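You operate a simulated robot arm through the tools that you are given. There is no shell and no other tool.

Carry out the task below with a simulated robot arm. There is one attempt and no reset: what you move stays moved.

TASK
Build up a stack on the 1.5 shim in the height gauge and gauge it.
Fine: shim, the block from the blue pad, the one-peg block with its letter; lock the green lever, swing the arm over and wind down till it shows 46.0 mm.
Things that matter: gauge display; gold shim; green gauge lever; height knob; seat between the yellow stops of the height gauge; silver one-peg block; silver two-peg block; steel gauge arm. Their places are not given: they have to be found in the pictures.

Only the result counts: the job must be done as asked and must still hold three seconds after the hand-in. Knocking over, shifting, dropping, spilling or breaking anything else fails it.

THE ROBOT
A 7-joint arm with a two-finger parallel gripper, fixed in place. Base frame: the origin is on the floor under the middle of its stand, x ahead of it, y to its left, z up; the work surface is at about z = 0.841. Units: m, rad, N and s.
It reaches about 1.112 m from its shoulder. Its first joint turns from -2.897 to 2.897 rad. Payload 3.43 kg.
The TCP is the grasp point between the finger pads, 0.034 m short of the fingertips. In the tool frame z runs along the fingers and y along their closing line. The gripper opens to 0.128 m. The fingers are 0.024 m wide and 0.012 m thick; the gripper's body (0.048 by 0.13 m) begins 0.096 m behind the TCP.
Orientation is that of the tool frame in the base frame, as [roll, pitch, yaw] about the fixed x, y, z axes, in that order (R = Rz(yaw) Ry(pitch) Rx(roll)). With the fingers straight down and closing along the base's y, the tool's x points along the base's -x, its y along +y and its z along -z.

THE INTERFACE
- The arm moves only by the tool send_rows. Its argument "increments" is a list that holds one entry, the list of rows, each a list of 7 numbers: the turn, a rotation vector about the base's x, y, z in rad, then the shift along the base's x, y, z in m, then the gripper command, from -1 (fully open) to 1 (shut), values between in proportion. In form: [[[wx, wy, wz, tx, ty, tz, grip], ...]]. A call has 1 to 20 rows; each row is the pose to reach, as a shift and turn from the pose commanded when the call began. Each row takes 0.2 s and may step no farther than 0.05 m and 0.15 rad from the row before; otherwise, or with a gripper value out of range, the whole call is refused. Where a pose cannot be reached the arm comes as near as it can. A force on the tool above 90 N (or 10 N above the force at the start of the call, whichever is more), or a blocked arm, ends the call early, and 0.2 s more pass. Each finger travels about 0.153 m/s and halts on what it meets, pressing with about 34 N; the grip force reading is that of the motor and also rises with nothing between the fingers. The clock runs only during rows and for 0.2 s after the last one: add rows that repeat a pose to give the fingers time. The reply holds the time, the measured pose of the TCP, the force on the tool along the base axes, the opening and the grip force, in the units named above and with some noise, with the torque about the TCP (base axes, N m) and any sound that the robot's microphone picked up.
- Cameras (640 x 400 px; columns grow to the right, rows downward): "scene" is fixed at [0.2222, 0.5068, 1.5966]; the picture's right is [-0.67, -0.74, 0.00], its down [-0.40, 0.36, -0.84] and it looks along [0.63, -0.56, -0.54] (base axes); focal length 342 px, centre (320, 200). "wrist" rides on the gripper at [0.076, -0.011, -0.16] in the tool frame; the picture's right is [0.15, 0.99, 0.00], its down [-0.88, 0.13, -0.46] and it looks along [-0.45, 0.07, 0.89] (tool axes); focal length 234 px, centre (320, 200).
- snapshot(camera): a new picture of that camera. It takes no simulated time.
- locate(camera, pixels): for up to 12 pixels [column, row] of the newest picture of that camera ("zoom" is the newest enlarged one), the place [x, y, z] in the base frame of the surface seen there, good to about 0.003 m, but the place of the scene camera against the robot may be out by one fixed shift of up to 0.012 m in any direction. It takes no simulated time.
- enlarge(camera, box): a new picture of the part [left, top, right, bottom] of that camera's present view, enlarged. It takes no simulated time.
- close_job(): hands the job in; it is judged then, once.

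Open the gripper and draw the arm clear of the work before you hand the job in, unless the task says otherwise.

The tools are called after "Call:" by a JSON object that holds its "fn" and its "kwargs". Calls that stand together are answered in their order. send_rows: Moves the arm, as the interface text tells. Its arguments: {"type":"object","properties":{"increments":{"type":"array","items":{"type":"array","items":{"type":"array","items":{"type":"number"}}}}},"required":["increments"]} The other tools are called the same way: snapshot (camera) takes a picture; locate (camera, pixels) gives the place of the surface under pixels of a picture; enlarge (camera, box) takes an enlarged picture of a part of a camera's view; close_job () hands the job in.

At the start:

```text
time_s: 0.0
tool_pos: [0.6559, 0.1004, 1.309]
tcp_rot: [3.14, -0.002, -3.14]
wrist_force: [0.1, -0.9, -0.2]
wrist_torque: [-0.02, -0.01, 0.02]
width: 0.1277
grip_force: 0.0
```

scene: 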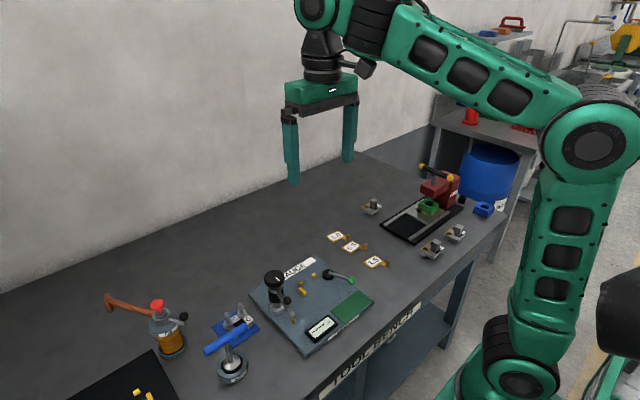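
wrist: 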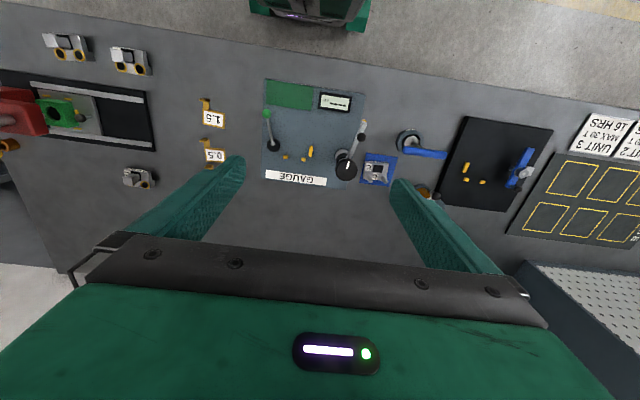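

The scene shows the gauge around (310,300), the shims with tags at (335-375,235-265), and the blue pad near (235,325). I'll enlarge these areas to see details.

Call:
{"fn": "enlarge", "kwargs": {"camera": "scene", "box": [230, 240, 390, 360]}}

Call:
{"fn": "enlarge", "kwargs": {"camera": "wrist", "box": [180, 70, 460, 210]}}

Call:
{"fn": "enlarge", "kwargs": {"camera": "scene", "box": [310, 150, 510, 280]}}

```text
3.33 times, centred on (310, 300) of scene
```

zoom: 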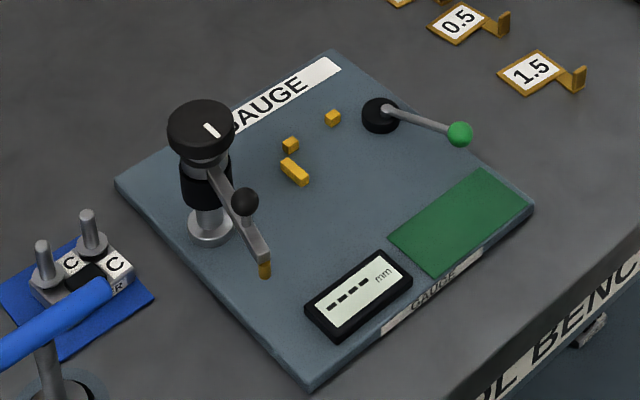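

```text
2.29 times, centred on (320, 140) of wrist
```

zoom: 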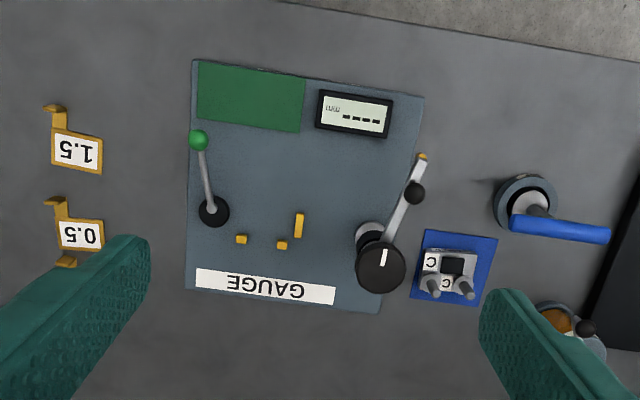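

```text
3.08 times, centred on (410, 215) of scene
```

zoom: 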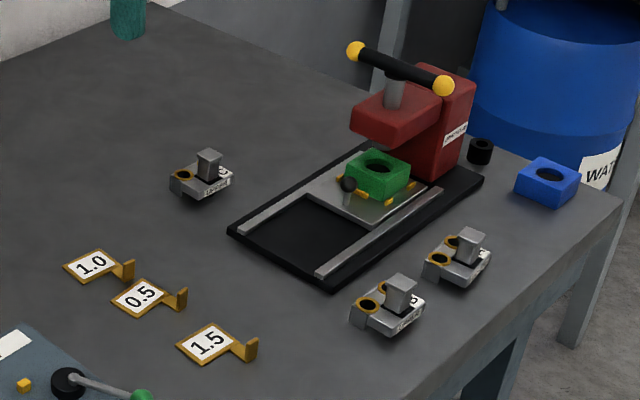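

Enlarged views show the blue pad block has letter C and two pegs; the others at (372,207), (432,249), (455,233) need a closer look. I'll enlarge them more and locate key points.

Call:
{"fn": "enlarge", "kwargs": {"camera": "scene", "box": [410, 215, 474, 260]}}

Call:
{"fn": "enlarge", "kwargs": {"camera": "scene", "box": [350, 190, 398, 222]}}

Call:
{"fn": "enlarge", "kwargs": {"camera": "wrist", "box": [30, 20, 160, 100]}}

Call:
{"fn": "locate", "kwargs": {"camera": "wrist", "pixels": [[68, 47], [130, 60], [138, 178], [213, 118], [213, 155], [376, 172], [347, 170], [363, 137], [267, 113], [310, 150], [303, 160], [285, 157]]}}

```text
8.89 times, centred on (442, 238) of scene
```

zoom: 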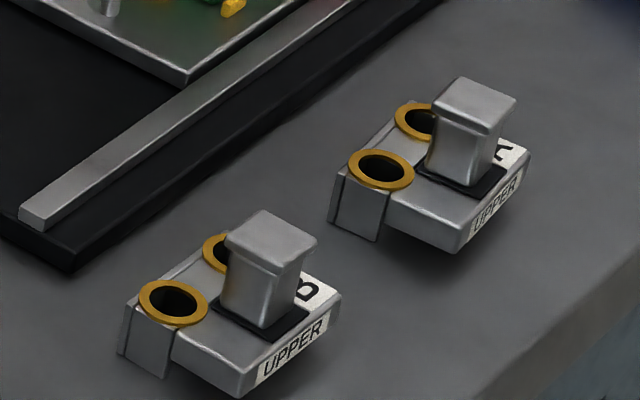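

```text
12.50 times, centred on (374, 206) of scene
```

zoom: 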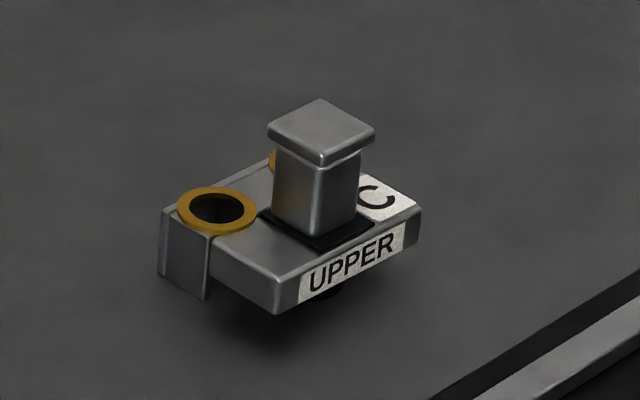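

```text
4.92 times, centred on (95, 60) of wrist
```

zoom: 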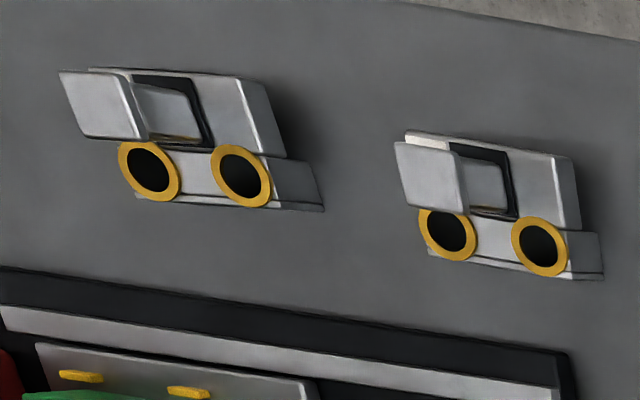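

```text
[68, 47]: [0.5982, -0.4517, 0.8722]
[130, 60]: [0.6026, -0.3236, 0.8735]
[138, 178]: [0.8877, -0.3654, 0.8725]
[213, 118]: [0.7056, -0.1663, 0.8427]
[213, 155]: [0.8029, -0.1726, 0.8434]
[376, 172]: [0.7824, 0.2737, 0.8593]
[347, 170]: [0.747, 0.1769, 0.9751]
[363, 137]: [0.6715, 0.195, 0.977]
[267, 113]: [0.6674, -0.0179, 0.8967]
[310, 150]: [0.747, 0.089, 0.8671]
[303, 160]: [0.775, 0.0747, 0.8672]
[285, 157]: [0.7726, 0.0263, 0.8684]
```

Blocks at lower right are "UPPER" A and B with one square peg; the one at (372,207) is "UPPER" C, matching the "C" two-peg block on the blue pad. I'll move the wrist camera closer over the gauge.

Call:
{"fn": "send_rows", "kwargs": {"increments": [[[0, 0, 0, -0.01, 0, -0.04, -1], [0, 0, 0, -0.02, 0, -0.08, -1], [0, 0, 0, -0.03, 0, -0.12, -1], [0, 0, 0, -0.04, 0, -0.16, -1], [0, 0, 0, -0.05, 0, -0.2, -1], [0, 0, 0, -0.05, 0, -0.2, -1]]]}}

Call:
{"fn": "snapshot", "kwargs": {"camera": "wrist"}}

```text
time_s: 1.4
tool_pos: [0.5897, 0.1014, 1.1157]
tcp_rot: [-3.141, 0.012, 3.141]
wrist_force: [-0.2, 0.3, 0.7]
wrist_torque: [0.01, 0.0, 0.02]
width: 0.1279
grip_force: 0.0
```

```text
taken
```

wrist: 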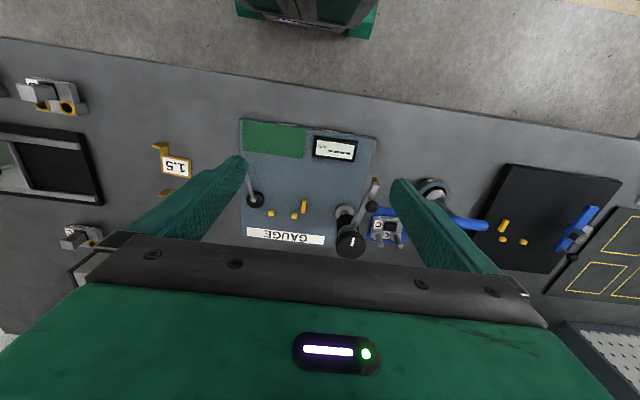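

The gauge is now at (310,185) in the wrist view. I'll hold a moment to settle and enlarge views.

Call:
{"fn": "send_rows", "kwargs": {"increments": [[[0, 0, 0, 0, 0, 0, -1], [0, 0, 0, 0, 0, 0, -1]]]}}

Call:
{"fn": "enlarge", "kwargs": {"camera": "wrist", "box": [230, 110, 430, 260]}}

Call:
{"fn": "enlarge", "kwargs": {"camera": "scene", "box": [270, 260, 340, 320]}}

```text
time_s: 2.0
tool_pos: [0.5903, 0.0996, 1.1163]
tcp_rot: [3.141, 0.013, 3.14]
wrist_force: [0.2, -0.4, 0.5]
wrist_torque: [0.0, 0.01, 0.03]
width: 0.1281
grip_force: 0.0
```

```text
2.67 times, centred on (330, 185) of wrist
```

zoom: 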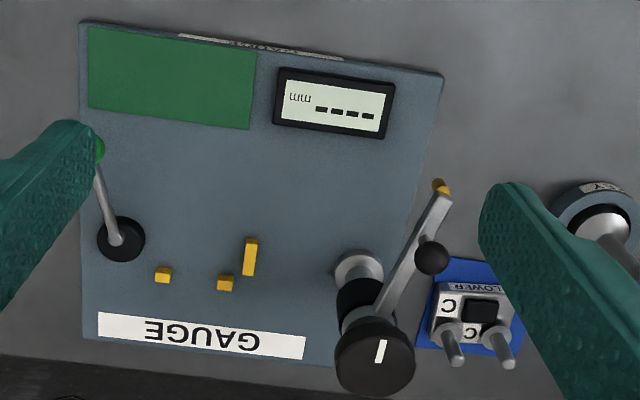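

```text
6.67 times, centred on (305, 290) of scene
```

zoom: 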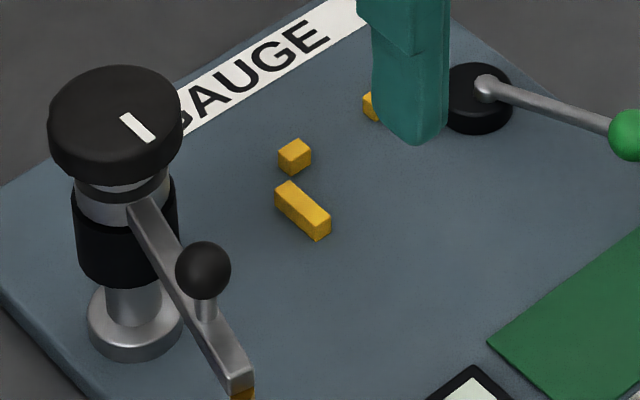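

Seat is visible: two small yellow cubes and one bar in the zoom at (163,274), (225,283), (250,257). Now I move toward the 1.5 shim to look at its shape closely.

Call:
{"fn": "send_rows", "kwargs": {"increments": [[[0, 0, 0, 0, -0.04, -0.01, -1], [0, 0, 0, 0, -0.08, -0.02, -1], [0, 0, 0, 0.005, -0.12, -0.03, -1], [0, 0, 0, 0.01, -0.16, -0.05, -1], [0, 0, 0, 0.014, -0.2, -0.07, -1], [0, 0, 0, 0.014, -0.24, -0.09, -1], [0, 0, 0, 0.014, -0.27, -0.11, -1], [0, 0, 0, 0.014, -0.27, -0.11, -1], [0, 0, 0, 0.014, -0.27, -0.11, -1]]]}}

Call:
{"fn": "snapshot", "kwargs": {"camera": "wrist"}}

Call:
{"fn": "enlarge", "kwargs": {"camera": "wrist", "box": [240, 120, 400, 240]}}

```text
time_s: 4.0
tool_pos: [0.6048, -0.1702, 1.0038]
tcp_rot: [-3.14, 0.014, -3.141]
wrist_force: [0.2, 0.0, 0.8]
wrist_torque: [-0.02, -0.01, 0.0]
width: 0.1281
grip_force: 0.0
```

```text
taken
```

wrist: 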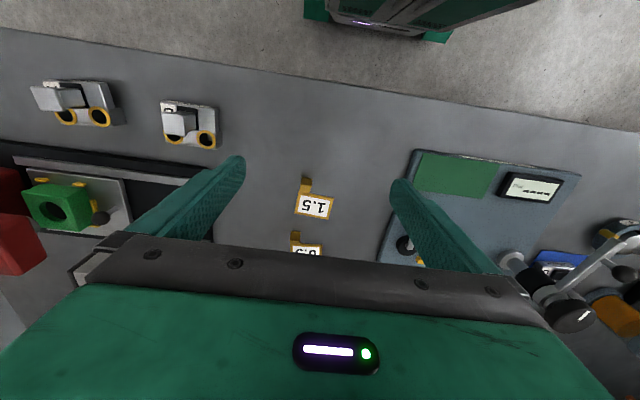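

```text
3.33 times, centred on (320, 180) of wrist
```

zoom: 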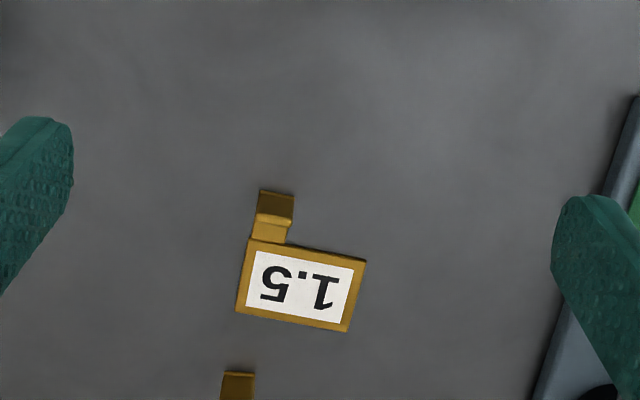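

The shim plate with "1.5" spans zoom (237–366, 240–332), with a narrow neck and upright tab at (275,205) on the robot side. I'll locate its corners.

Call:
{"fn": "locate", "kwargs": {"camera": "zoom", "pixels": [[250, 241], [365, 261], [347, 331], [237, 310], [256, 238], [286, 243], [258, 216], [290, 222], [262, 192], [293, 197], [275, 205], [305, 288]]}}

Call:
{"fn": "enlarge", "kwargs": {"camera": "scene", "box": [345, 245, 405, 285]}}

Call:
{"fn": "enlarge", "kwargs": {"camera": "wrist", "box": [290, 165, 350, 225]}}

```text
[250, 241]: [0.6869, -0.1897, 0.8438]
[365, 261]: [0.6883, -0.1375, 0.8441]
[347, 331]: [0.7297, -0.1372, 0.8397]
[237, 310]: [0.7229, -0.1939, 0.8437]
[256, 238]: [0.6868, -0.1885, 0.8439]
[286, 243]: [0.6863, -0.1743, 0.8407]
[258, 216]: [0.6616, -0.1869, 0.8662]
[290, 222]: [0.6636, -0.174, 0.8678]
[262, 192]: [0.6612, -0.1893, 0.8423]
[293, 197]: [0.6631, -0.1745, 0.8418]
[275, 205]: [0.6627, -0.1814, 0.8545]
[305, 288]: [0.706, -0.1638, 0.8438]
```

```text
10.00 times, centred on (375, 265) of scene
```

zoom: 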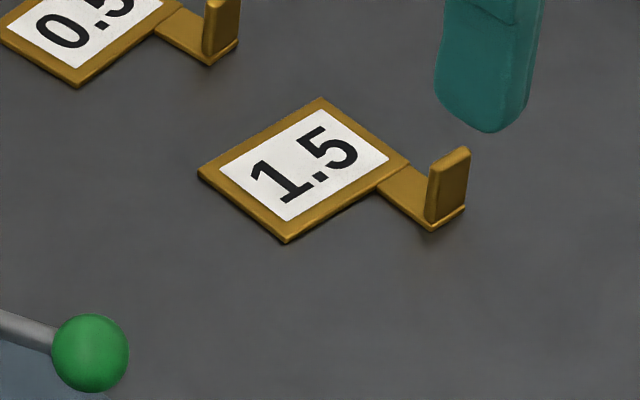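

```text
6.67 times, centred on (320, 195) of wrist
```

zoom: 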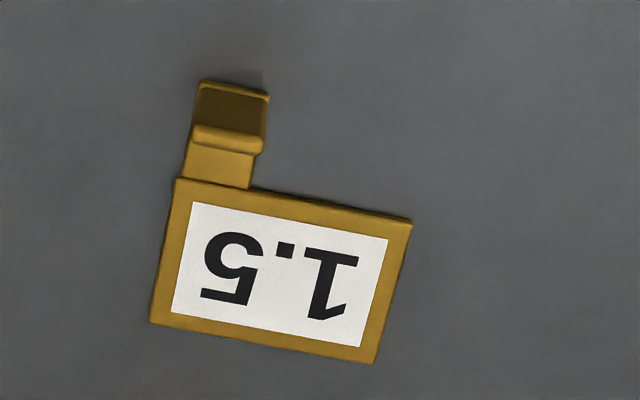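

The shim is about 0.040 x 0.054 m, centre near (0.707,-0.165), with an upright tab at (0.662,-0.181) rising to z≈0.868. Now I move over the gauge for a close look at lever, stops and arm.

Call:
{"fn": "send_rows", "kwargs": {"increments": [[[0, 0.014, 0, 0, 0.03, 0.03, -1], [0, 0.014, 0, 0.005, 0.07, 0.04, -1], [0, 0.014, 0, 0.01, 0.11, 0.04, -1], [0, 0.014, 0, 0.015, 0.15, 0.04, -1], [0, 0.014, 0, 0.02, 0.19, 0.03, -1], [0, 0.014, 0, 0.03, 0.22, 0.03, -1], [0, 0.014, 0, 0.03, 0.22, 0.03, -1], [0, 0.014, 0, 0.03, 0.22, 0.03, -1]]]}}

Call:
{"fn": "snapshot", "kwargs": {"camera": "wrist"}}

Call:
{"fn": "enlarge", "kwargs": {"camera": "wrist", "box": [230, 90, 410, 230]}}

```text
time_s: 5.8
tool_pos: [0.6342, 0.0524, 1.0358]
tcp_rot: [-3.14, -0.002, 3.139]
wrist_force: [-0.4, 0.3, -0.4]
wrist_torque: [-0.02, -0.02, -0.02]
width: 0.1279
grip_force: 0.0
```

```text
taken
```

wrist: 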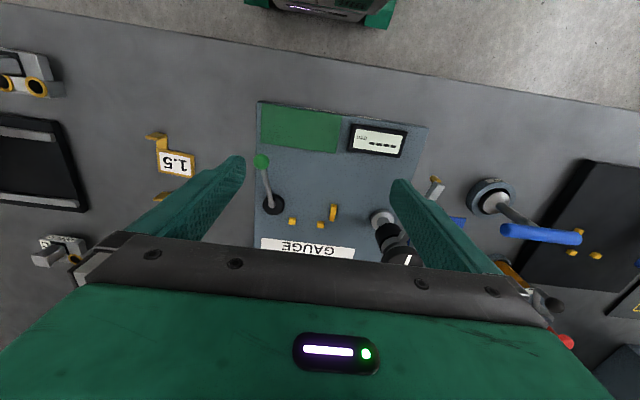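

```text
2.86 times, centred on (320, 160) of wrist
```

zoom: 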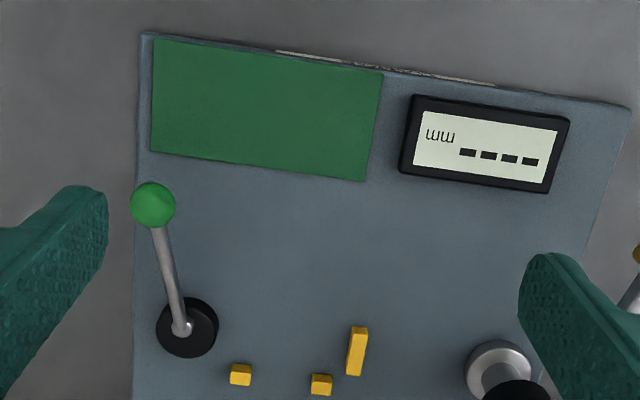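

Clear view: lever ball at zoom (153,205), pivot (183,328), stops at (240,375), (321,385), (356,350). I'll locate these.

Call:
{"fn": "locate", "kwargs": {"camera": "zoom", "pixels": [[153, 200], [183, 325], [240, 369], [321, 378], [359, 328], [352, 372], [300, 330], [145, 33], [630, 105], [160, 150], [365, 180], [382, 72]]}}

Call:
{"fn": "enlarge", "kwargs": {"camera": "wrist", "box": [270, 190, 350, 250]}}

```text
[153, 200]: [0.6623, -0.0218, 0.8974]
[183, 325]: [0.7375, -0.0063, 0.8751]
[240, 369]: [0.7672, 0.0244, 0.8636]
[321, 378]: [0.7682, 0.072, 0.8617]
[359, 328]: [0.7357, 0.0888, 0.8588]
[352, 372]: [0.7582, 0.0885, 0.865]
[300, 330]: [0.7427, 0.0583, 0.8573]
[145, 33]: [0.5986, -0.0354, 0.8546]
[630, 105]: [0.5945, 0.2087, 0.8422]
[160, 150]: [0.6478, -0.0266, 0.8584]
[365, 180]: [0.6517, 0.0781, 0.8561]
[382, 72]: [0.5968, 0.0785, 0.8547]
```

```text
6.67 times, centred on (310, 220) of wrist
```

zoom: 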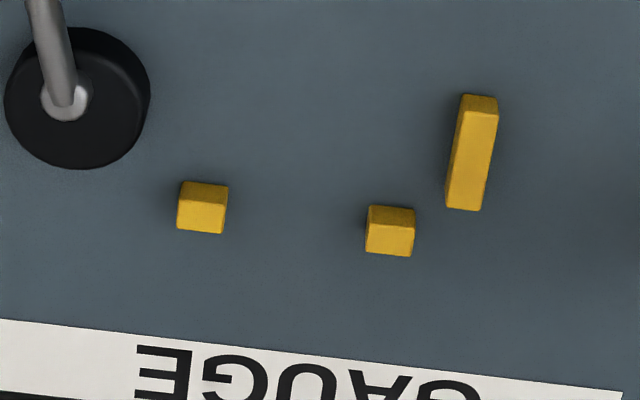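

Plate top is at z≈0.857. I'll locate the stop faces precisely in this closer zoom.

Call:
{"fn": "locate", "kwargs": {"camera": "zoom", "pixels": [[204, 178], [391, 201], [204, 190], [391, 214], [204, 230], [391, 252], [463, 97], [450, 207], [497, 100], [480, 208], [452, 150], [470, 150]]}}

Call:
{"fn": "locate", "kwargs": {"camera": "zoom", "pixels": [[66, 97], [80, 100], [10, 110], [145, 95], [180, 205], [228, 208], [366, 230], [414, 232], [10, 320], [620, 392], [300, 100], [330, 150]]}}

```text
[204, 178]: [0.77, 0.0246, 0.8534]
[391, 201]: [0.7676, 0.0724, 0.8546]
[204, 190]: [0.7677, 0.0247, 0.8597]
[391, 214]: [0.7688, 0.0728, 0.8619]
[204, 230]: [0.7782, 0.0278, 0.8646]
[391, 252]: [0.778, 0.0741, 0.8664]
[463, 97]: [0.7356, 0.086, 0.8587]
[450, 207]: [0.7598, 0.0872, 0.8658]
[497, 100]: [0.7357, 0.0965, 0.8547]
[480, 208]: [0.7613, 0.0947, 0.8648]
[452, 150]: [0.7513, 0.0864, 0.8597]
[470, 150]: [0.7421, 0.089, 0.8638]
```

```text
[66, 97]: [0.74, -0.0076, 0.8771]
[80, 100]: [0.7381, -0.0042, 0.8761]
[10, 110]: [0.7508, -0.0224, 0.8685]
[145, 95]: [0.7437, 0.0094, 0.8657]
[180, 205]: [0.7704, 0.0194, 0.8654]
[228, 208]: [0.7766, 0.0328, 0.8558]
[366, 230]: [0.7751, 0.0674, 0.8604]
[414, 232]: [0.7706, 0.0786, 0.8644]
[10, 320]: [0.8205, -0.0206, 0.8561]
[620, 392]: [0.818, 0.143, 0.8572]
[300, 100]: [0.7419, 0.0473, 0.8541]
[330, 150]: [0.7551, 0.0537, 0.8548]
```

Seat faces: cubes' near face at x≈0.768, bar's face at y≈0.0865. Now check heights of things near the blue pad before moving the camera there.

Call:
{"fn": "locate", "kwargs": {"camera": "wrist", "pixels": [[540, 235], [505, 228], [492, 200], [565, 342], [545, 300], [575, 237], [437, 185], [410, 260], [390, 225]]}}

Call:
{"fn": "locate", "kwargs": {"camera": "scene", "pixels": [[156, 303], [125, 303], [183, 317], [220, 345], [232, 365], [165, 340], [274, 275], [245, 318], [240, 310]]}}

```text
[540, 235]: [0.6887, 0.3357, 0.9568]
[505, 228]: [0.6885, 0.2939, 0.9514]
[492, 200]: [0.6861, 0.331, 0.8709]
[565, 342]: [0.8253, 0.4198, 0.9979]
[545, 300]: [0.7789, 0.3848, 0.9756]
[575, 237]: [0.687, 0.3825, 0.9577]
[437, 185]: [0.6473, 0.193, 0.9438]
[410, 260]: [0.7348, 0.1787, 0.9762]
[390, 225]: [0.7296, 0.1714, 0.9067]
```

```text
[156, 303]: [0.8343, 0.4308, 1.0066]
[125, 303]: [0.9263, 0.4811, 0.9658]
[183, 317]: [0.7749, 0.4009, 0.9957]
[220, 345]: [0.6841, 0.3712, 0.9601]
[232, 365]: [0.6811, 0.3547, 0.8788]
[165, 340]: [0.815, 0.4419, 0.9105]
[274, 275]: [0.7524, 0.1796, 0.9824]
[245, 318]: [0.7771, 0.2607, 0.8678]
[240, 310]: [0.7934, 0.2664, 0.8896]
```

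All items nearby are below z≈1.01. I move the camera over the blue pad block.

Call:
{"fn": "send_rows", "kwargs": {"increments": [[[0, 0, 0, 0.01, 0.03, 0.03, -1], [0, 0, 0, 0.02, 0.07, 0.04, -1], [0, 0, 0, 0.03, 0.11, 0.04, -1], [0, 0, 0, 0.04, 0.15, 0.04, -1], [0, 0, 0, 0.05, 0.19, 0.04, -1], [0, 0, 0, 0.05, 0.19, 0.04, -1], [0, 0, 0, 0.05, 0.19, 0.04, -1]]]}}

Call:
{"fn": "snapshot", "kwargs": {"camera": "wrist"}}

Call:
{"fn": "enlarge", "kwargs": {"camera": "wrist", "box": [270, 140, 390, 230]}}

```text
time_s: 7.4
tool_pos: [0.6852, 0.2429, 1.0747]
tcp_rot: [-3.141, -0.002, 3.139]
wrist_force: [0.0, 0.7, -0.3]
wrist_torque: [0.01, 0.02, 0.02]
width: 0.1281
grip_force: 0.1
```

```text
taken
```

wrist: 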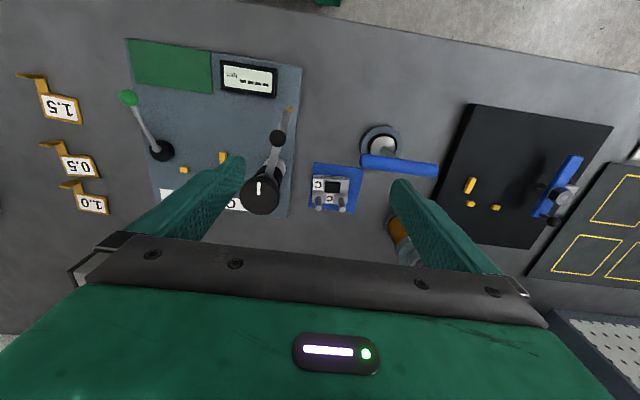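

```text
4.44 times, centred on (330, 185) of wrist
```

zoom: 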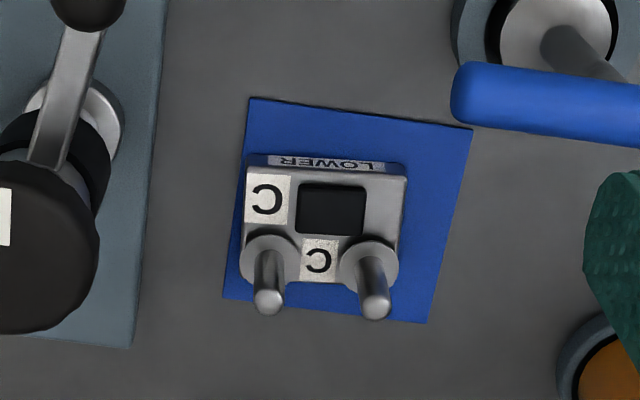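

The lower block C is clear at zoom (325,220): pegs at (268,270) and (370,285), LOWER label towards the robot. I locate its edges and pegs.

Call:
{"fn": "locate", "kwargs": {"camera": "zoom", "pixels": [[250, 172], [403, 182], [243, 235], [400, 240], [300, 278], [268, 302], [374, 308], [266, 252], [370, 262], [330, 210], [320, 160], [290, 225]]}}

Call:
{"fn": "enlarge", "kwargs": {"camera": "scene", "box": [205, 295, 270, 345]}}

```text
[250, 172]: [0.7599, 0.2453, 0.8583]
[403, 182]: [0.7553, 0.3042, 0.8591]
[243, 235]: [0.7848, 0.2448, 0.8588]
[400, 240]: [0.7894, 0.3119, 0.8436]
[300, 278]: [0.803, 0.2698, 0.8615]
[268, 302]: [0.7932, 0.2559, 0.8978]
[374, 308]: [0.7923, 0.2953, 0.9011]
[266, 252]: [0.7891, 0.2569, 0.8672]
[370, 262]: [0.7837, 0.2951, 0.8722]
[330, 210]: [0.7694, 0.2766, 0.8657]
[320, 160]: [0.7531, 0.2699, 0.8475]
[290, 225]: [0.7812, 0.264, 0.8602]
```

```text
8.00 times, centred on (238, 320) of scene
```

zoom: 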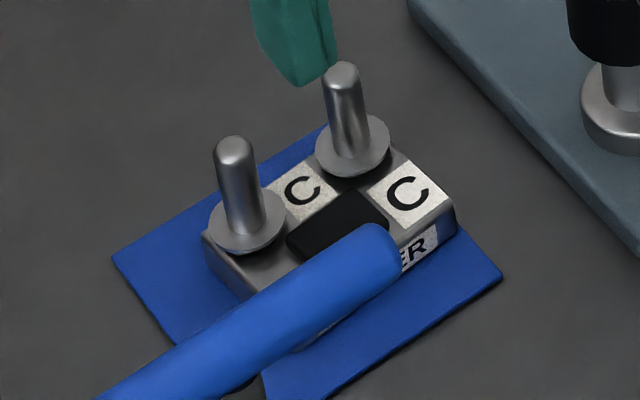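

Lower block: y≈0.245–0.306, x≈0.754–0.803, top z≈0.860, pegs at y≈0.256 and 0.295, x≈0.79. Check press height before moving toward upper block C.

Call:
{"fn": "locate", "kwargs": {"camera": "scene", "pixels": [[423, 166], [452, 178], [440, 190], [428, 205], [372, 203], [376, 208], [432, 243], [455, 228]]}}

Call:
{"fn": "send_rows", "kwargs": {"increments": [[[0, 0, 0, 0.0, -0.04, 0.03, -1], [0, 0, 0, 0.01, -0.08, 0.04, -1], [0, 0, 0, 0.02, -0.12, 0.04, -1], [0, 0, 0, 0.03, -0.16, 0.04, -1], [0, 0, 0, 0.04, -0.2, 0.04, -1], [0, 0, 0, 0.05, -0.24, 0.04, -1], [0, 0, 0, 0.06, -0.28, 0.04, -1], [0, 0, 0, 0.07, -0.32, 0.04, -1], [0, 0, 0, 0.08, -0.36, 0.04, -1], [0, 0, 0, 0.09, -0.4, 0.04, -1], [0, 0, 0, 0.1, -0.44, 0.04, -1], [0, 0, 0, 0.11, -0.48, 0.03, -1], [0, 0, 0, 0.11, -0.52, 0.02, -1], [0, 0, 0, 0.11, -0.56, 0.01, -1], [0, 0, 0, 0.11, -0.6, 0.0, -1], [0, 0, 0, 0.11, -0.62, 0.0, -1], [0, 0, 0, 0.11, -0.62, 0.0, -1]]]}}

Call:
{"fn": "snapshot", "kwargs": {"camera": "wrist"}}

Call:
{"fn": "enlarge", "kwargs": {"camera": "wrist", "box": [260, 130, 380, 220]}}

```text
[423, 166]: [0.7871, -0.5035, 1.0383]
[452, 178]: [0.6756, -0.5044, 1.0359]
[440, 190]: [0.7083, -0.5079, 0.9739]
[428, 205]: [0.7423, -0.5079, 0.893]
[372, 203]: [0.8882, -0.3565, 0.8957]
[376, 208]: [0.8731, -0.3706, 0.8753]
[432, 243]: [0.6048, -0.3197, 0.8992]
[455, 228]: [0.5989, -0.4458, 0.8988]
```

```text
time_s: 11.0
tool_pos: [0.794, -0.3799, 1.0741]
tcp_rot: [3.14, -0.001, -3.141]
wrist_force: [-0.9, 0.2, -0.6]
wrist_torque: [-0.01, 0.03, 0.03]
width: 0.128
grip_force: 0.1
```

```text
taken
```

wrist: 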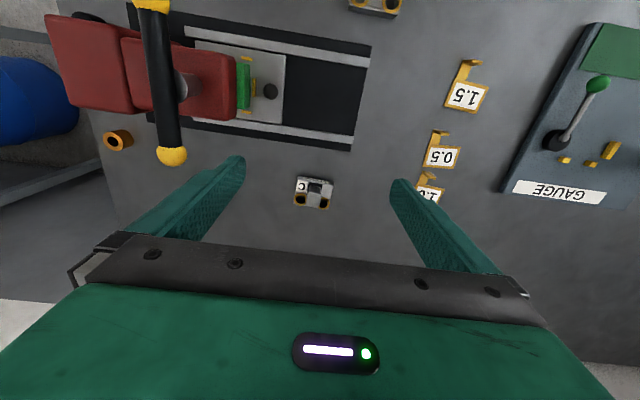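

```text
4.44 times, centred on (320, 175) of wrist
```

zoom: 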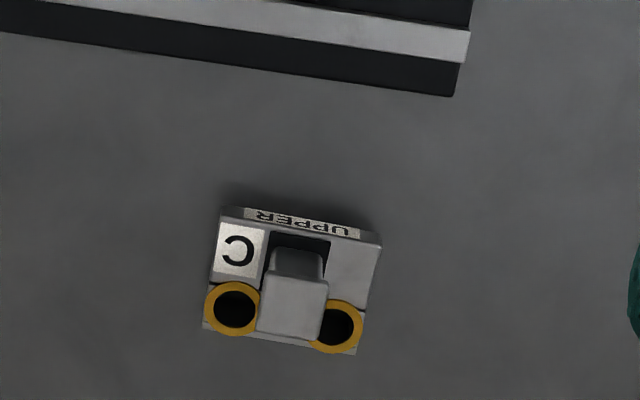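

Upper C is at zoom (290,280) with holes on the far side and the UPPER label facing the robot, same orientation as the lower block. Locate its features.

Call:
{"fn": "locate", "kwargs": {"camera": "zoom", "pixels": [[224, 218], [379, 243], [207, 328], [353, 352], [232, 306], [338, 325], [262, 330], [322, 338], [270, 278], [328, 284], [292, 305], [240, 250]]}}

Call:
{"fn": "enlarge", "kwargs": {"camera": "wrist", "box": [290, 170, 340, 215]}}

Call:
{"fn": "enlarge", "kwargs": {"camera": "scene", "box": [355, 192, 391, 218]}}

```text
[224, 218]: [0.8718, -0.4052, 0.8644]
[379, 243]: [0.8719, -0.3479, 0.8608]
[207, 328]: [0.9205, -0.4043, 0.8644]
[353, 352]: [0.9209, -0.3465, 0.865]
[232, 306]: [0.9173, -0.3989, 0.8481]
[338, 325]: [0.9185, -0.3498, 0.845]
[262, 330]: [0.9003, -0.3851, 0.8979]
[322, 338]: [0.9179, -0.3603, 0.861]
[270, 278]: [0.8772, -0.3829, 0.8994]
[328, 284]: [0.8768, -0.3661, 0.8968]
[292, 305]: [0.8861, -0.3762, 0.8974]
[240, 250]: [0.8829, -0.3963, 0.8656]
```

```text
8.89 times, centred on (315, 192) of wrist
```

zoom: 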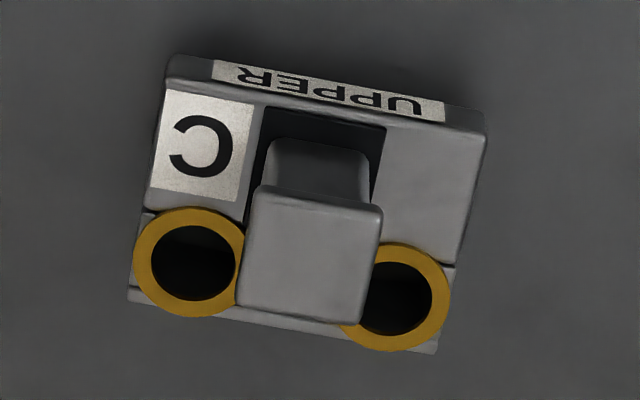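

```text
15.38 times, centred on (373, 205) of scene
```

zoom: 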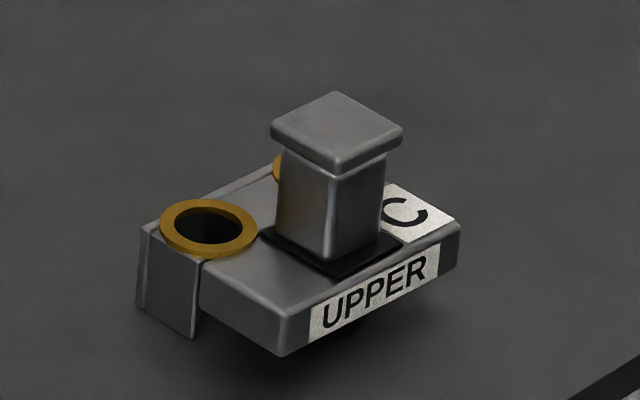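

Upper C: body x 0.872–0.921, y −0.405…−0.347, square cap top z≈0.898 centred near (0.888,−0.374). First the shim: I move above its tab (0.662,−0.181) at z=0.95 with a half-open gripper.

Call:
{"fn": "send_rows", "kwargs": {"increments": [[[0, 0, 0, -0.02, 0.035, 0.0, -1], [0, 0, 0, -0.04, 0.07, 0.0, -1], [0, 0, 0, -0.065, 0.105, 0.0, -0.5], [0, 0, 0, -0.09, 0.14, -0.01, 0.1], [0, 0, 0, -0.11, 0.17, -0.03, 0.1], [0, 0, 0, -0.132, 0.199, -0.06, 0.1], [0, 0, 0, -0.132, 0.199, -0.1, 0.1], [0, 0, 0, -0.132, 0.199, -0.124, 0.1], [0, 0, 0, -0.132, 0.199, -0.124, 0.1], [0, 0, 0, -0.132, 0.199, -0.124, 0.1]]]}}

Call:
{"fn": "snapshot", "kwargs": {"camera": "wrist"}}

Call:
{"fn": "enlarge", "kwargs": {"camera": "wrist", "box": [240, 110, 400, 230]}}

```text
time_s: 13.2
tool_pos: [0.6616, -0.1813, 0.9497]
tcp_rot: [3.14, -0.003, 3.141]
wrist_force: [-0.3, 1.0, 0.3]
wrist_torque: [0.02, -0.01, -0.01]
width: 0.0579
grip_force: 0.0
```

```text
taken
```

wrist: 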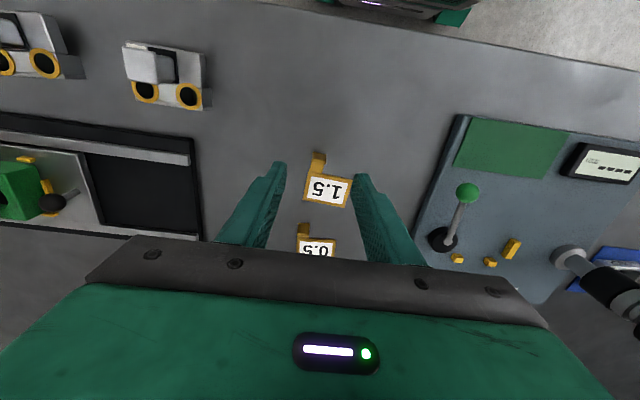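

```text
3.33 times, centred on (320, 170) of wrist
```

zoom: 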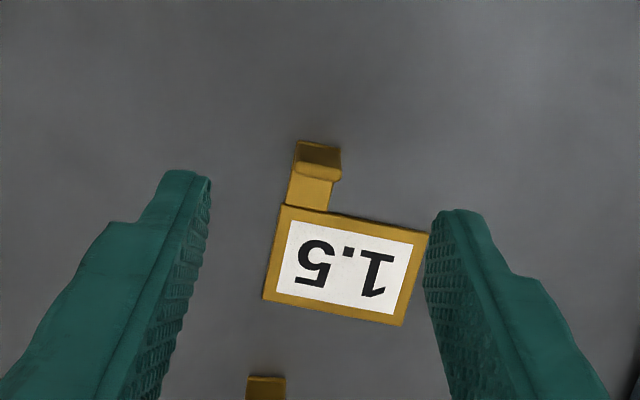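

The tab is at zoom (318,165) between the fingers. Locate it again from here for accuracy.

Call:
{"fn": "locate", "kwargs": {"camera": "zoom", "pixels": [[300, 166], [338, 174], [319, 170], [319, 155], [298, 144], [340, 152], [282, 207], [428, 233], [402, 324], [265, 297], [330, 207], [300, 190]]}}

```text
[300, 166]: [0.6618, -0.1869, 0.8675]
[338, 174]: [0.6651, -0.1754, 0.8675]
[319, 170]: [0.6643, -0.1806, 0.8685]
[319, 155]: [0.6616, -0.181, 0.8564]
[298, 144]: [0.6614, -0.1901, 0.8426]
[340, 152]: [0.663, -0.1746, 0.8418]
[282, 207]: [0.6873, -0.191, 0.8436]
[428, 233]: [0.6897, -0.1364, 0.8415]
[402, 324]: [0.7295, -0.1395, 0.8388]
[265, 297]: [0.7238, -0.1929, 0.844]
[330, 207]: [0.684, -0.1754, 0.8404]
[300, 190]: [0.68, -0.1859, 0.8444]
```

Tab centre (0.663,−0.181), shim yaw ≈ −0.06 rad. I descend with a matching turn, fingertips stopping just above the plate, then close.

Call:
{"fn": "send_rows", "kwargs": {"increments": [[[0, 0, -0.06, 0.0012, 0.0, -0.03, 0.1], [0, 0, -0.06, 0.0012, 0.0, -0.055, 0.1], [0, 0, -0.06, 0.0012, 0.0, -0.0695, 0.1], [0, 0, -0.06, 0.0012, 0.0, -0.0695, 0.1], [0, 0, -0.06, 0.0012, 0.0, -0.0695, 0.5], [0, 0, -0.06, 0.0012, 0.0, -0.0695, 1.0], [0, 0, -0.06, 0.0012, 0.0, -0.0695, 1.0], [0, 0, -0.06, 0.0012, 0.0, -0.0695, 1.0]]]}}

Call:
{"fn": "snapshot", "kwargs": {"camera": "wrist"}}

Call:
{"fn": "enlarge", "kwargs": {"camera": "wrist", "box": [260, 120, 380, 220]}}

```text
time_s: 15.0
tool_pos: [0.6609, -0.1814, 0.8811]
tcp_rot: [-3.141, -0.002, 3.081]
wrist_force: [0.3, 0.1, 0.2]
wrist_torque: [0.04, 0.02, 0.0]
width: 0.0149
grip_force: 34.9
```

```text
taken
```

wrist: 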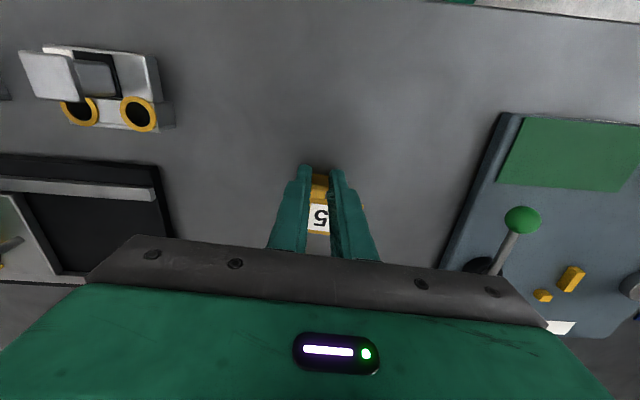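

```text
4.00 times, centred on (320, 170) of wrist
```

zoom: 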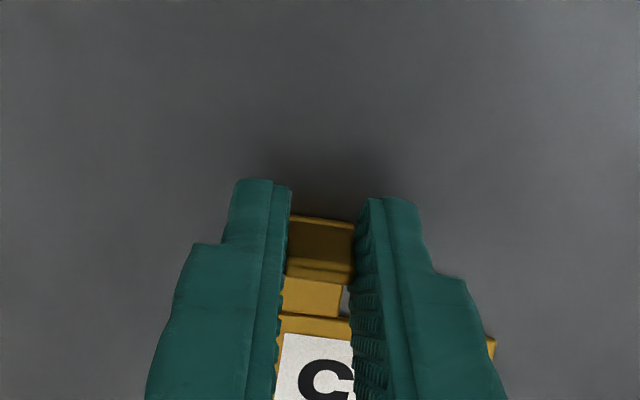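

The tab is gripped (width 0.0149). I lift gently and rotate back to zero yaw, then check.

Call:
{"fn": "send_rows", "kwargs": {"increments": [[[0, 0, 0, 0, 0, 0.01, 1.0], [0, 0, 0, 0, 0, 0.03, 1.0], [0, 0, 0.03, 0, 0, 0.06, 1.0], [0, 0, 0.06, 0, 0, 0.09, 1.0], [0, 0, 0.06, 0, 0, 0.09, 1.0], [0, 0, 0.06, 0, 0, 0.09, 1.0]]]}}

Call:
{"fn": "snapshot", "kwargs": {"camera": "wrist"}}

Call:
{"fn": "snapshot", "kwargs": {"camera": "scene"}}

Call:
{"fn": "enlarge", "kwargs": {"camera": "scene", "box": [340, 200, 420, 260]}}

Call:
{"fn": "enlarge", "kwargs": {"camera": "wrist", "box": [260, 120, 380, 220]}}

```text
time_s: 16.4
tool_pos: [0.6628, -0.1808, 0.9729]
tcp_rot: [3.141, -0.001, 3.141]
wrist_force: [-0.1, 0.3, -0.9]
wrist_torque: [0.04, 0.04, -0.04]
width: 0.015
grip_force: 34.0
```

```text
taken
```

wrist: 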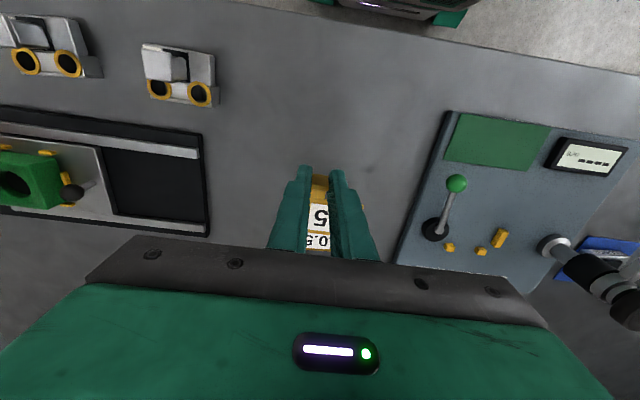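

```text
taken
```

scene: 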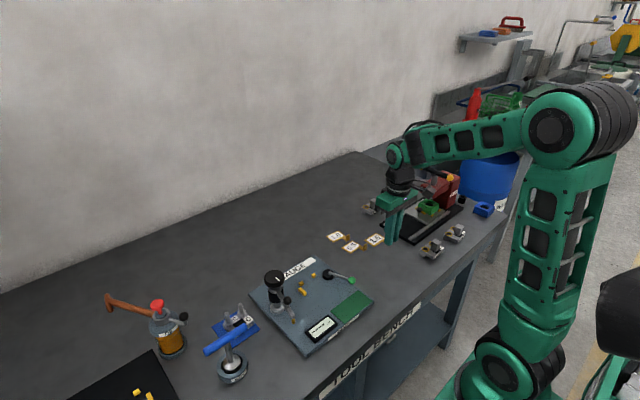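

```text
6.67 times, centred on (380, 230) of scene
```

zoom: 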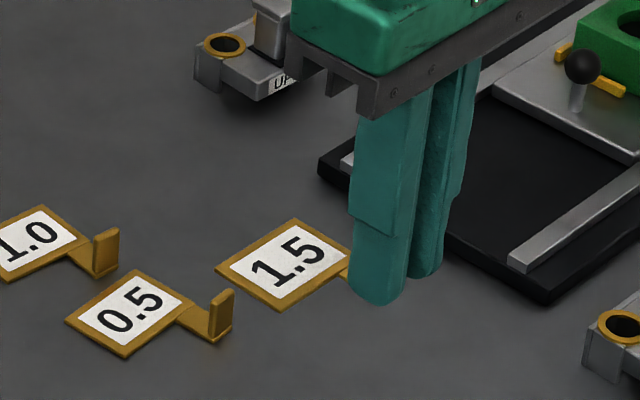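

```text
4.00 times, centred on (320, 170) of wrist
```

zoom: 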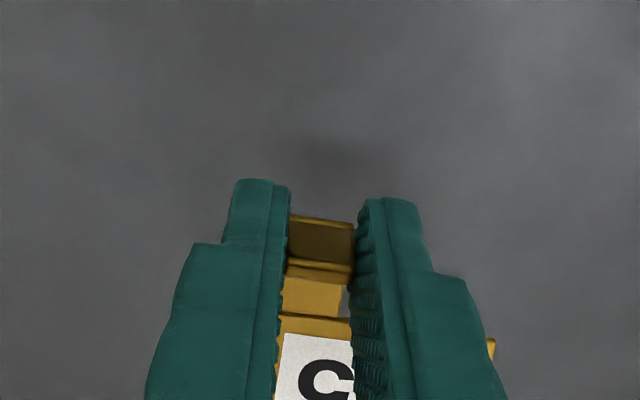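

The shim is held level. I locate visible shim points relative to the tool for a precise placement.

Call:
{"fn": "locate", "kwargs": {"camera": "zoom", "pixels": [[320, 240], [320, 267], [278, 318], [492, 343], [494, 355], [310, 297], [315, 318], [290, 225], [350, 235]]}}

```text
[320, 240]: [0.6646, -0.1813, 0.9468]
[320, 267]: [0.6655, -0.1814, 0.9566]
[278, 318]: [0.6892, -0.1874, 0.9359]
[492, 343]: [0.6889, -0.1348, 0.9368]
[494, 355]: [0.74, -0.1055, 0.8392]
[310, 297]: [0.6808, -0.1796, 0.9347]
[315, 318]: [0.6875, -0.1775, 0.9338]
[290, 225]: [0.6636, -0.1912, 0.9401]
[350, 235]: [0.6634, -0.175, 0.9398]
```

Plate bottom is ~0.040 below TCP; plate centre offset from TCP ≈ (0.0455, 0.019). I carry it over the seat to TCP (0.6995, 0.039) and lower to z≈0.915 to inspect.

Call:
{"fn": "send_rows", "kwargs": {"increments": [[[0, 0, 0, 0.005, 0.03, 0.01, 1.0], [0, 0, 0, 0.01, 0.065, 0.02, 1.0], [0, 0, 0, 0.015, 0.1, 0.02, 1.0], [0, 0, 0, 0.02, 0.135, 0.02, 1.0], [0, 0, 0, 0.025, 0.17, 0.02, 1.0], [0, 0, 0, 0.03, 0.2, 0.01, 1.0], [0, 0, 0, 0.0367, 0.2198, 0.0, 1.0], [0, 0, 0, 0.0367, 0.2198, -0.02, 1.0], [0, 0, 0, 0.0367, 0.2198, -0.04, 1.0], [0, 0, 0, 0.0367, 0.2198, -0.058, 1.0], [0, 0, 0, 0.0367, 0.2198, -0.058, 1.0], [0, 0, 0, 0.0367, 0.2198, -0.058, 1.0]]]}}

Call:
{"fn": "snapshot", "kwargs": {"camera": "wrist"}}

Call:
{"fn": "enlarge", "kwargs": {"camera": "scene", "box": [270, 250, 350, 310]}}

Call:
{"fn": "enlarge", "kwargs": {"camera": "wrist", "box": [260, 140, 400, 250]}}

```text
time_s: 19.0
tool_pos: [0.6992, 0.0378, 0.9143]
tcp_rot: [-3.141, -0.001, 3.141]
wrist_force: [0.7, -0.6, -0.6]
wrist_torque: [-0.01, 0.03, 0.03]
width: 0.015
grip_force: 33.6
```

```text
taken
```

wrist: 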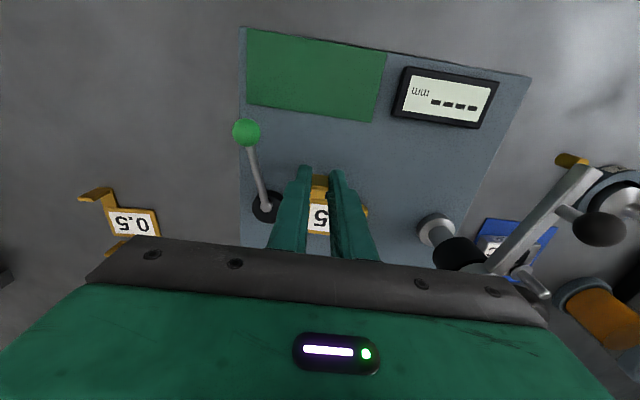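

```text
6.67 times, centred on (310, 280) of scene
```

zoom: 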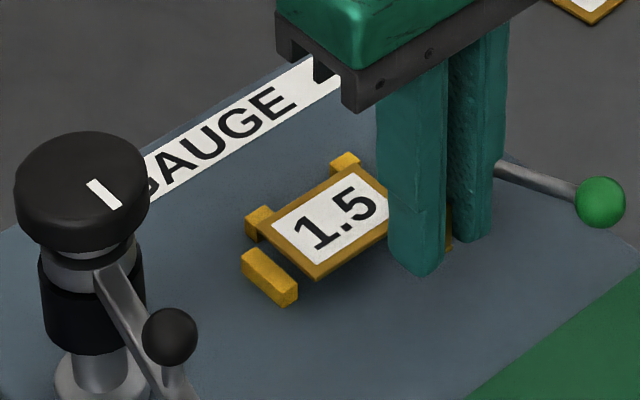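

```text
3.64 times, centred on (330, 195) of wrist
```

zoom: 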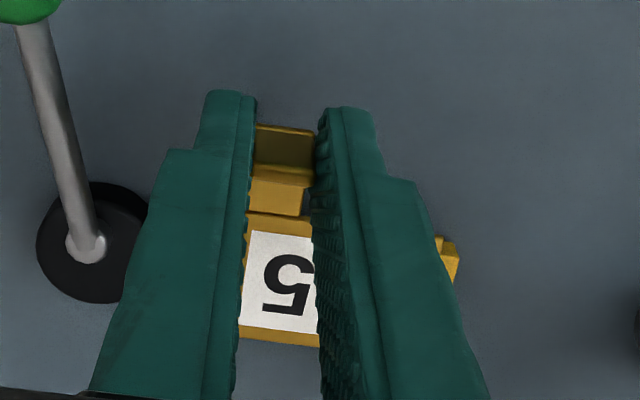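

The shim is ~18 mm above the plate. I locate shim corners and stop faces in the same scene picture to compare them directly (a fixed shift cancels).

Call:
{"fn": "enlarge", "kwargs": {"camera": "scene", "box": [294, 266, 330, 292]}}

```text
15.38 times, centred on (312, 279) of scene
```

zoom: 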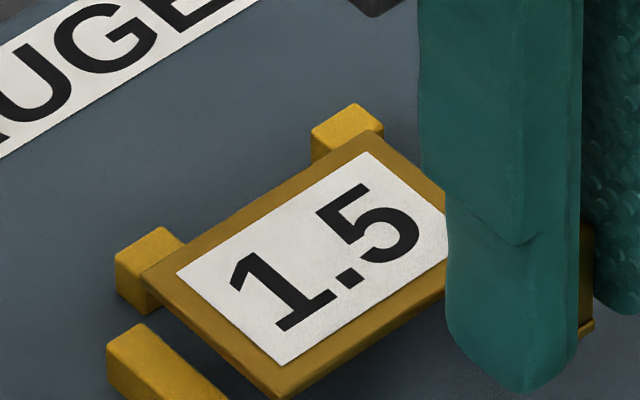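

Call:
{"fn": "locate", "kwargs": {"camera": "zoom", "pixels": [[148, 275], [275, 390], [210, 333], [160, 330], [205, 375], [165, 240], [370, 136], [260, 205], [378, 130], [350, 112], [135, 340], [330, 155]]}}

```text
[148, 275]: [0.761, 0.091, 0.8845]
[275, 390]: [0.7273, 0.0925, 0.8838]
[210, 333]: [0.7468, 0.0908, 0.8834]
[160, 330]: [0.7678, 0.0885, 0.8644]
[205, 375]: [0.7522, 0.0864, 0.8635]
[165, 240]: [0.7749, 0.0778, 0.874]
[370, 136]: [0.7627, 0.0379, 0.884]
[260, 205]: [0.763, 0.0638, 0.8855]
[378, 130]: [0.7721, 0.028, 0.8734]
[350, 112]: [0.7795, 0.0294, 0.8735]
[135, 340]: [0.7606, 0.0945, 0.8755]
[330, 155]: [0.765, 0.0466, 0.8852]
```

Shim's +y edge reads 0.091 in scene frame; I need the bar's and cubes' faces in the same frame, so I locate more points on them.

Call:
{"fn": "locate", "kwargs": {"camera": "zoom", "pixels": [[145, 328], [165, 345], [185, 362], [205, 380], [152, 345], [120, 350], [115, 260], [175, 230], [155, 262], [315, 130], [380, 118], [345, 135]]}}

```text
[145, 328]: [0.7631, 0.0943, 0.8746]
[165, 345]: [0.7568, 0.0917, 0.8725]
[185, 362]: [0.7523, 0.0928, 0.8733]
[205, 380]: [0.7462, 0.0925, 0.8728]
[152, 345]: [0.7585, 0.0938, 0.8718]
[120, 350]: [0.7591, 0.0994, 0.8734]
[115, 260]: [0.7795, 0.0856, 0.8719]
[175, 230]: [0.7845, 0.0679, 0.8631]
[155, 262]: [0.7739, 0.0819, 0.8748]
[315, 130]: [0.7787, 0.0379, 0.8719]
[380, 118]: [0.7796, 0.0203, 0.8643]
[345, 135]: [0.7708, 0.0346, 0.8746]
```

Bar face ≈0.092 vs shim edge ≈0.0915, and cube faces ≈0.7705 vs shim edge ≈0.764 in the same frame. I shift +3 mm x, −3 mm y, and lower gently until contact.

Call:
{"fn": "send_rows", "kwargs": {"increments": [[[0, 0, 0, 0.003, -0.003, 0, 1.0], [0, 0, 0, 0.003, -0.003, -0.006, 1.0], [0, 0, 0, 0.003, -0.003, -0.011, 1.0], [0, 0, 0, 0.003, -0.003, -0.014, 1.0], [0, 0, 0, 0.003, -0.003, -0.016, 1.0], [0, 0, 0, 0.003, -0.003, -0.0175, 1.0], [0, 0, 0, 0.003, -0.003, -0.0175, 1.0]]]}}

Call:
{"fn": "enlarge", "kwargs": {"camera": "scene", "box": [294, 266, 330, 292]}}

```text
time_s: 20.6
tool_pos: [0.7011, 0.036, 0.8964]
tcp_rot: [-3.141, -0.002, 3.141]
wrist_force: [-0.1, -1.0, -0.9]
wrist_torque: [-0.02, 0.01, 0.01]
width: 0.0148
grip_force: 34.4
```

```text
15.38 times, centred on (312, 279) of scene
```

zoom: 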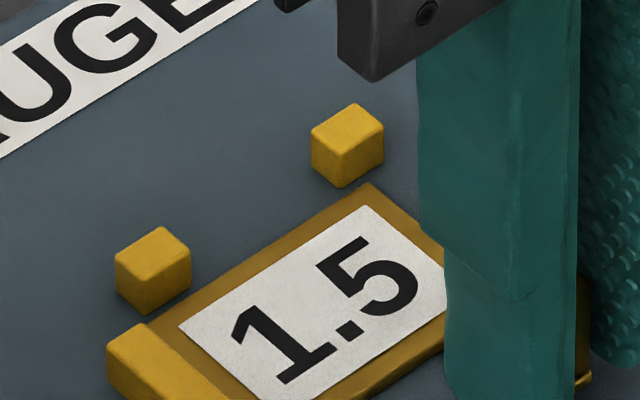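

The shim lies between the stops with ~2 mm gap to the cubes. I lower a little more to feel contact.

Call:
{"fn": "send_rows", "kwargs": {"increments": [[[0, 0, 0, 0, 0, -0.001, 1.0], [0, 0, 0, 0, 0, -0.002, 1.0], [0, 0, 0, 0, 0, -0.002, 1.0]]]}}

Call:
{"fn": "enlarge", "kwargs": {"camera": "scene", "box": [294, 266, 330, 292]}}

```text
time_s: 21.4
tool_pos: [0.702, 0.0367, 0.8957]
tcp_rot: [3.14, 0.001, 3.14]
wrist_force: [-2.7, 4.1, 18.7]
wrist_torque: [0.1, -0.23, 0.06]
width: 0.0151
grip_force: 33.9
```

```text
15.38 times, centred on (312, 279) of scene
```

zoom: 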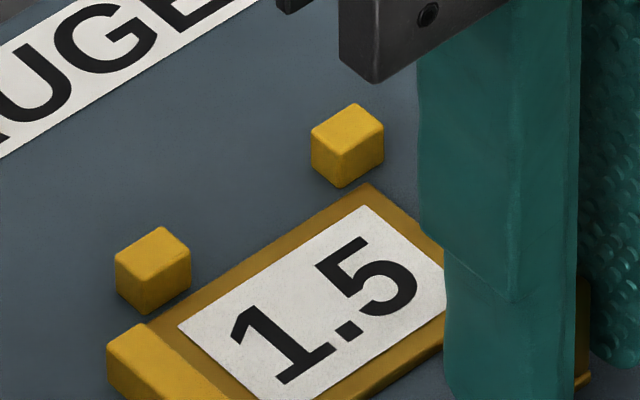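

Contact felt (18.7 N up). I relieve by 1 mm, open the fingers a bit, and lift straight off.

Call:
{"fn": "send_rows", "kwargs": {"increments": [[[0, 0, 0, 0, 0, 0.001, 1.0], [0, 0, 0, 0, 0, 0.0012, 1.0], [0, 0, 0, 0, 0, 0.0012, 0.7], [0, 0, 0, 0, 0, 0.0012, 0.4], [0, 0, 0, 0, 0, 0.0012, 0.3], [0, 0, 0, 0, 0, 0.02, 0.3], [0, 0, 0, 0, 0, 0.05, 0.3], [0, 0, 0, -0.01, 0, 0.09, 0.0], [0, 0, 0, -0.03, 0, 0.12, 0.0], [0, 0, 0, -0.03, 0, 0.12, 0.0]]]}}

Call:
{"fn": "snapshot", "kwargs": {"camera": "wrist"}}

Call:
{"fn": "enlarge", "kwargs": {"camera": "wrist", "box": [250, 120, 390, 225]}}

Call:
{"fn": "enlarge", "kwargs": {"camera": "scene", "box": [294, 266, 330, 292]}}

```text
time_s: 23.6
tool_pos: [0.6719, 0.0386, 1.0134]
tcp_rot: [3.139, -0.004, 3.141]
wrist_force: [0.2, -0.7, -0.7]
wrist_torque: [0.0, 0.04, 0.02]
width: 0.0641
grip_force: 0.0
```

```text
taken
```

wrist: 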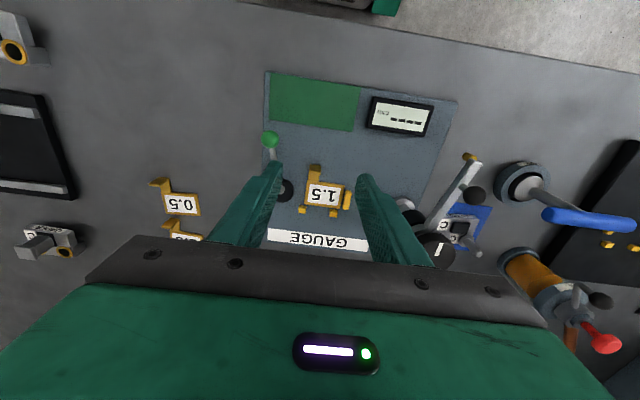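

```text
3.81 times, centred on (320, 172) of wrist
```

zoom: 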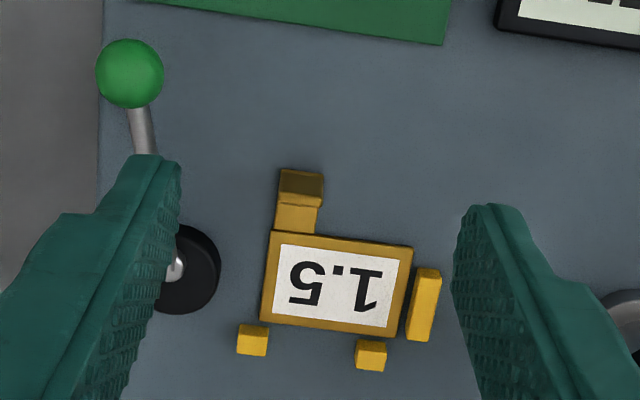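

```text
15.38 times, centred on (312, 279) of scene
```

zoom: 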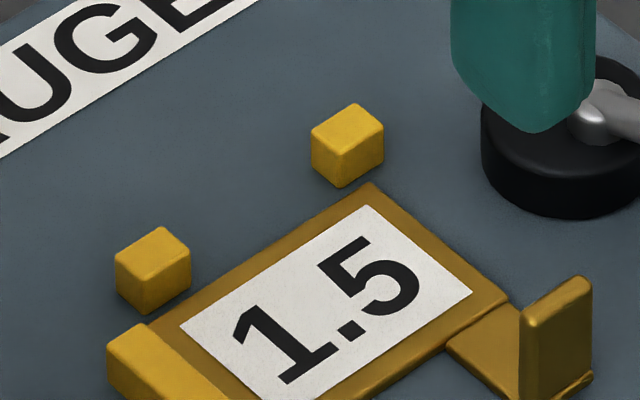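

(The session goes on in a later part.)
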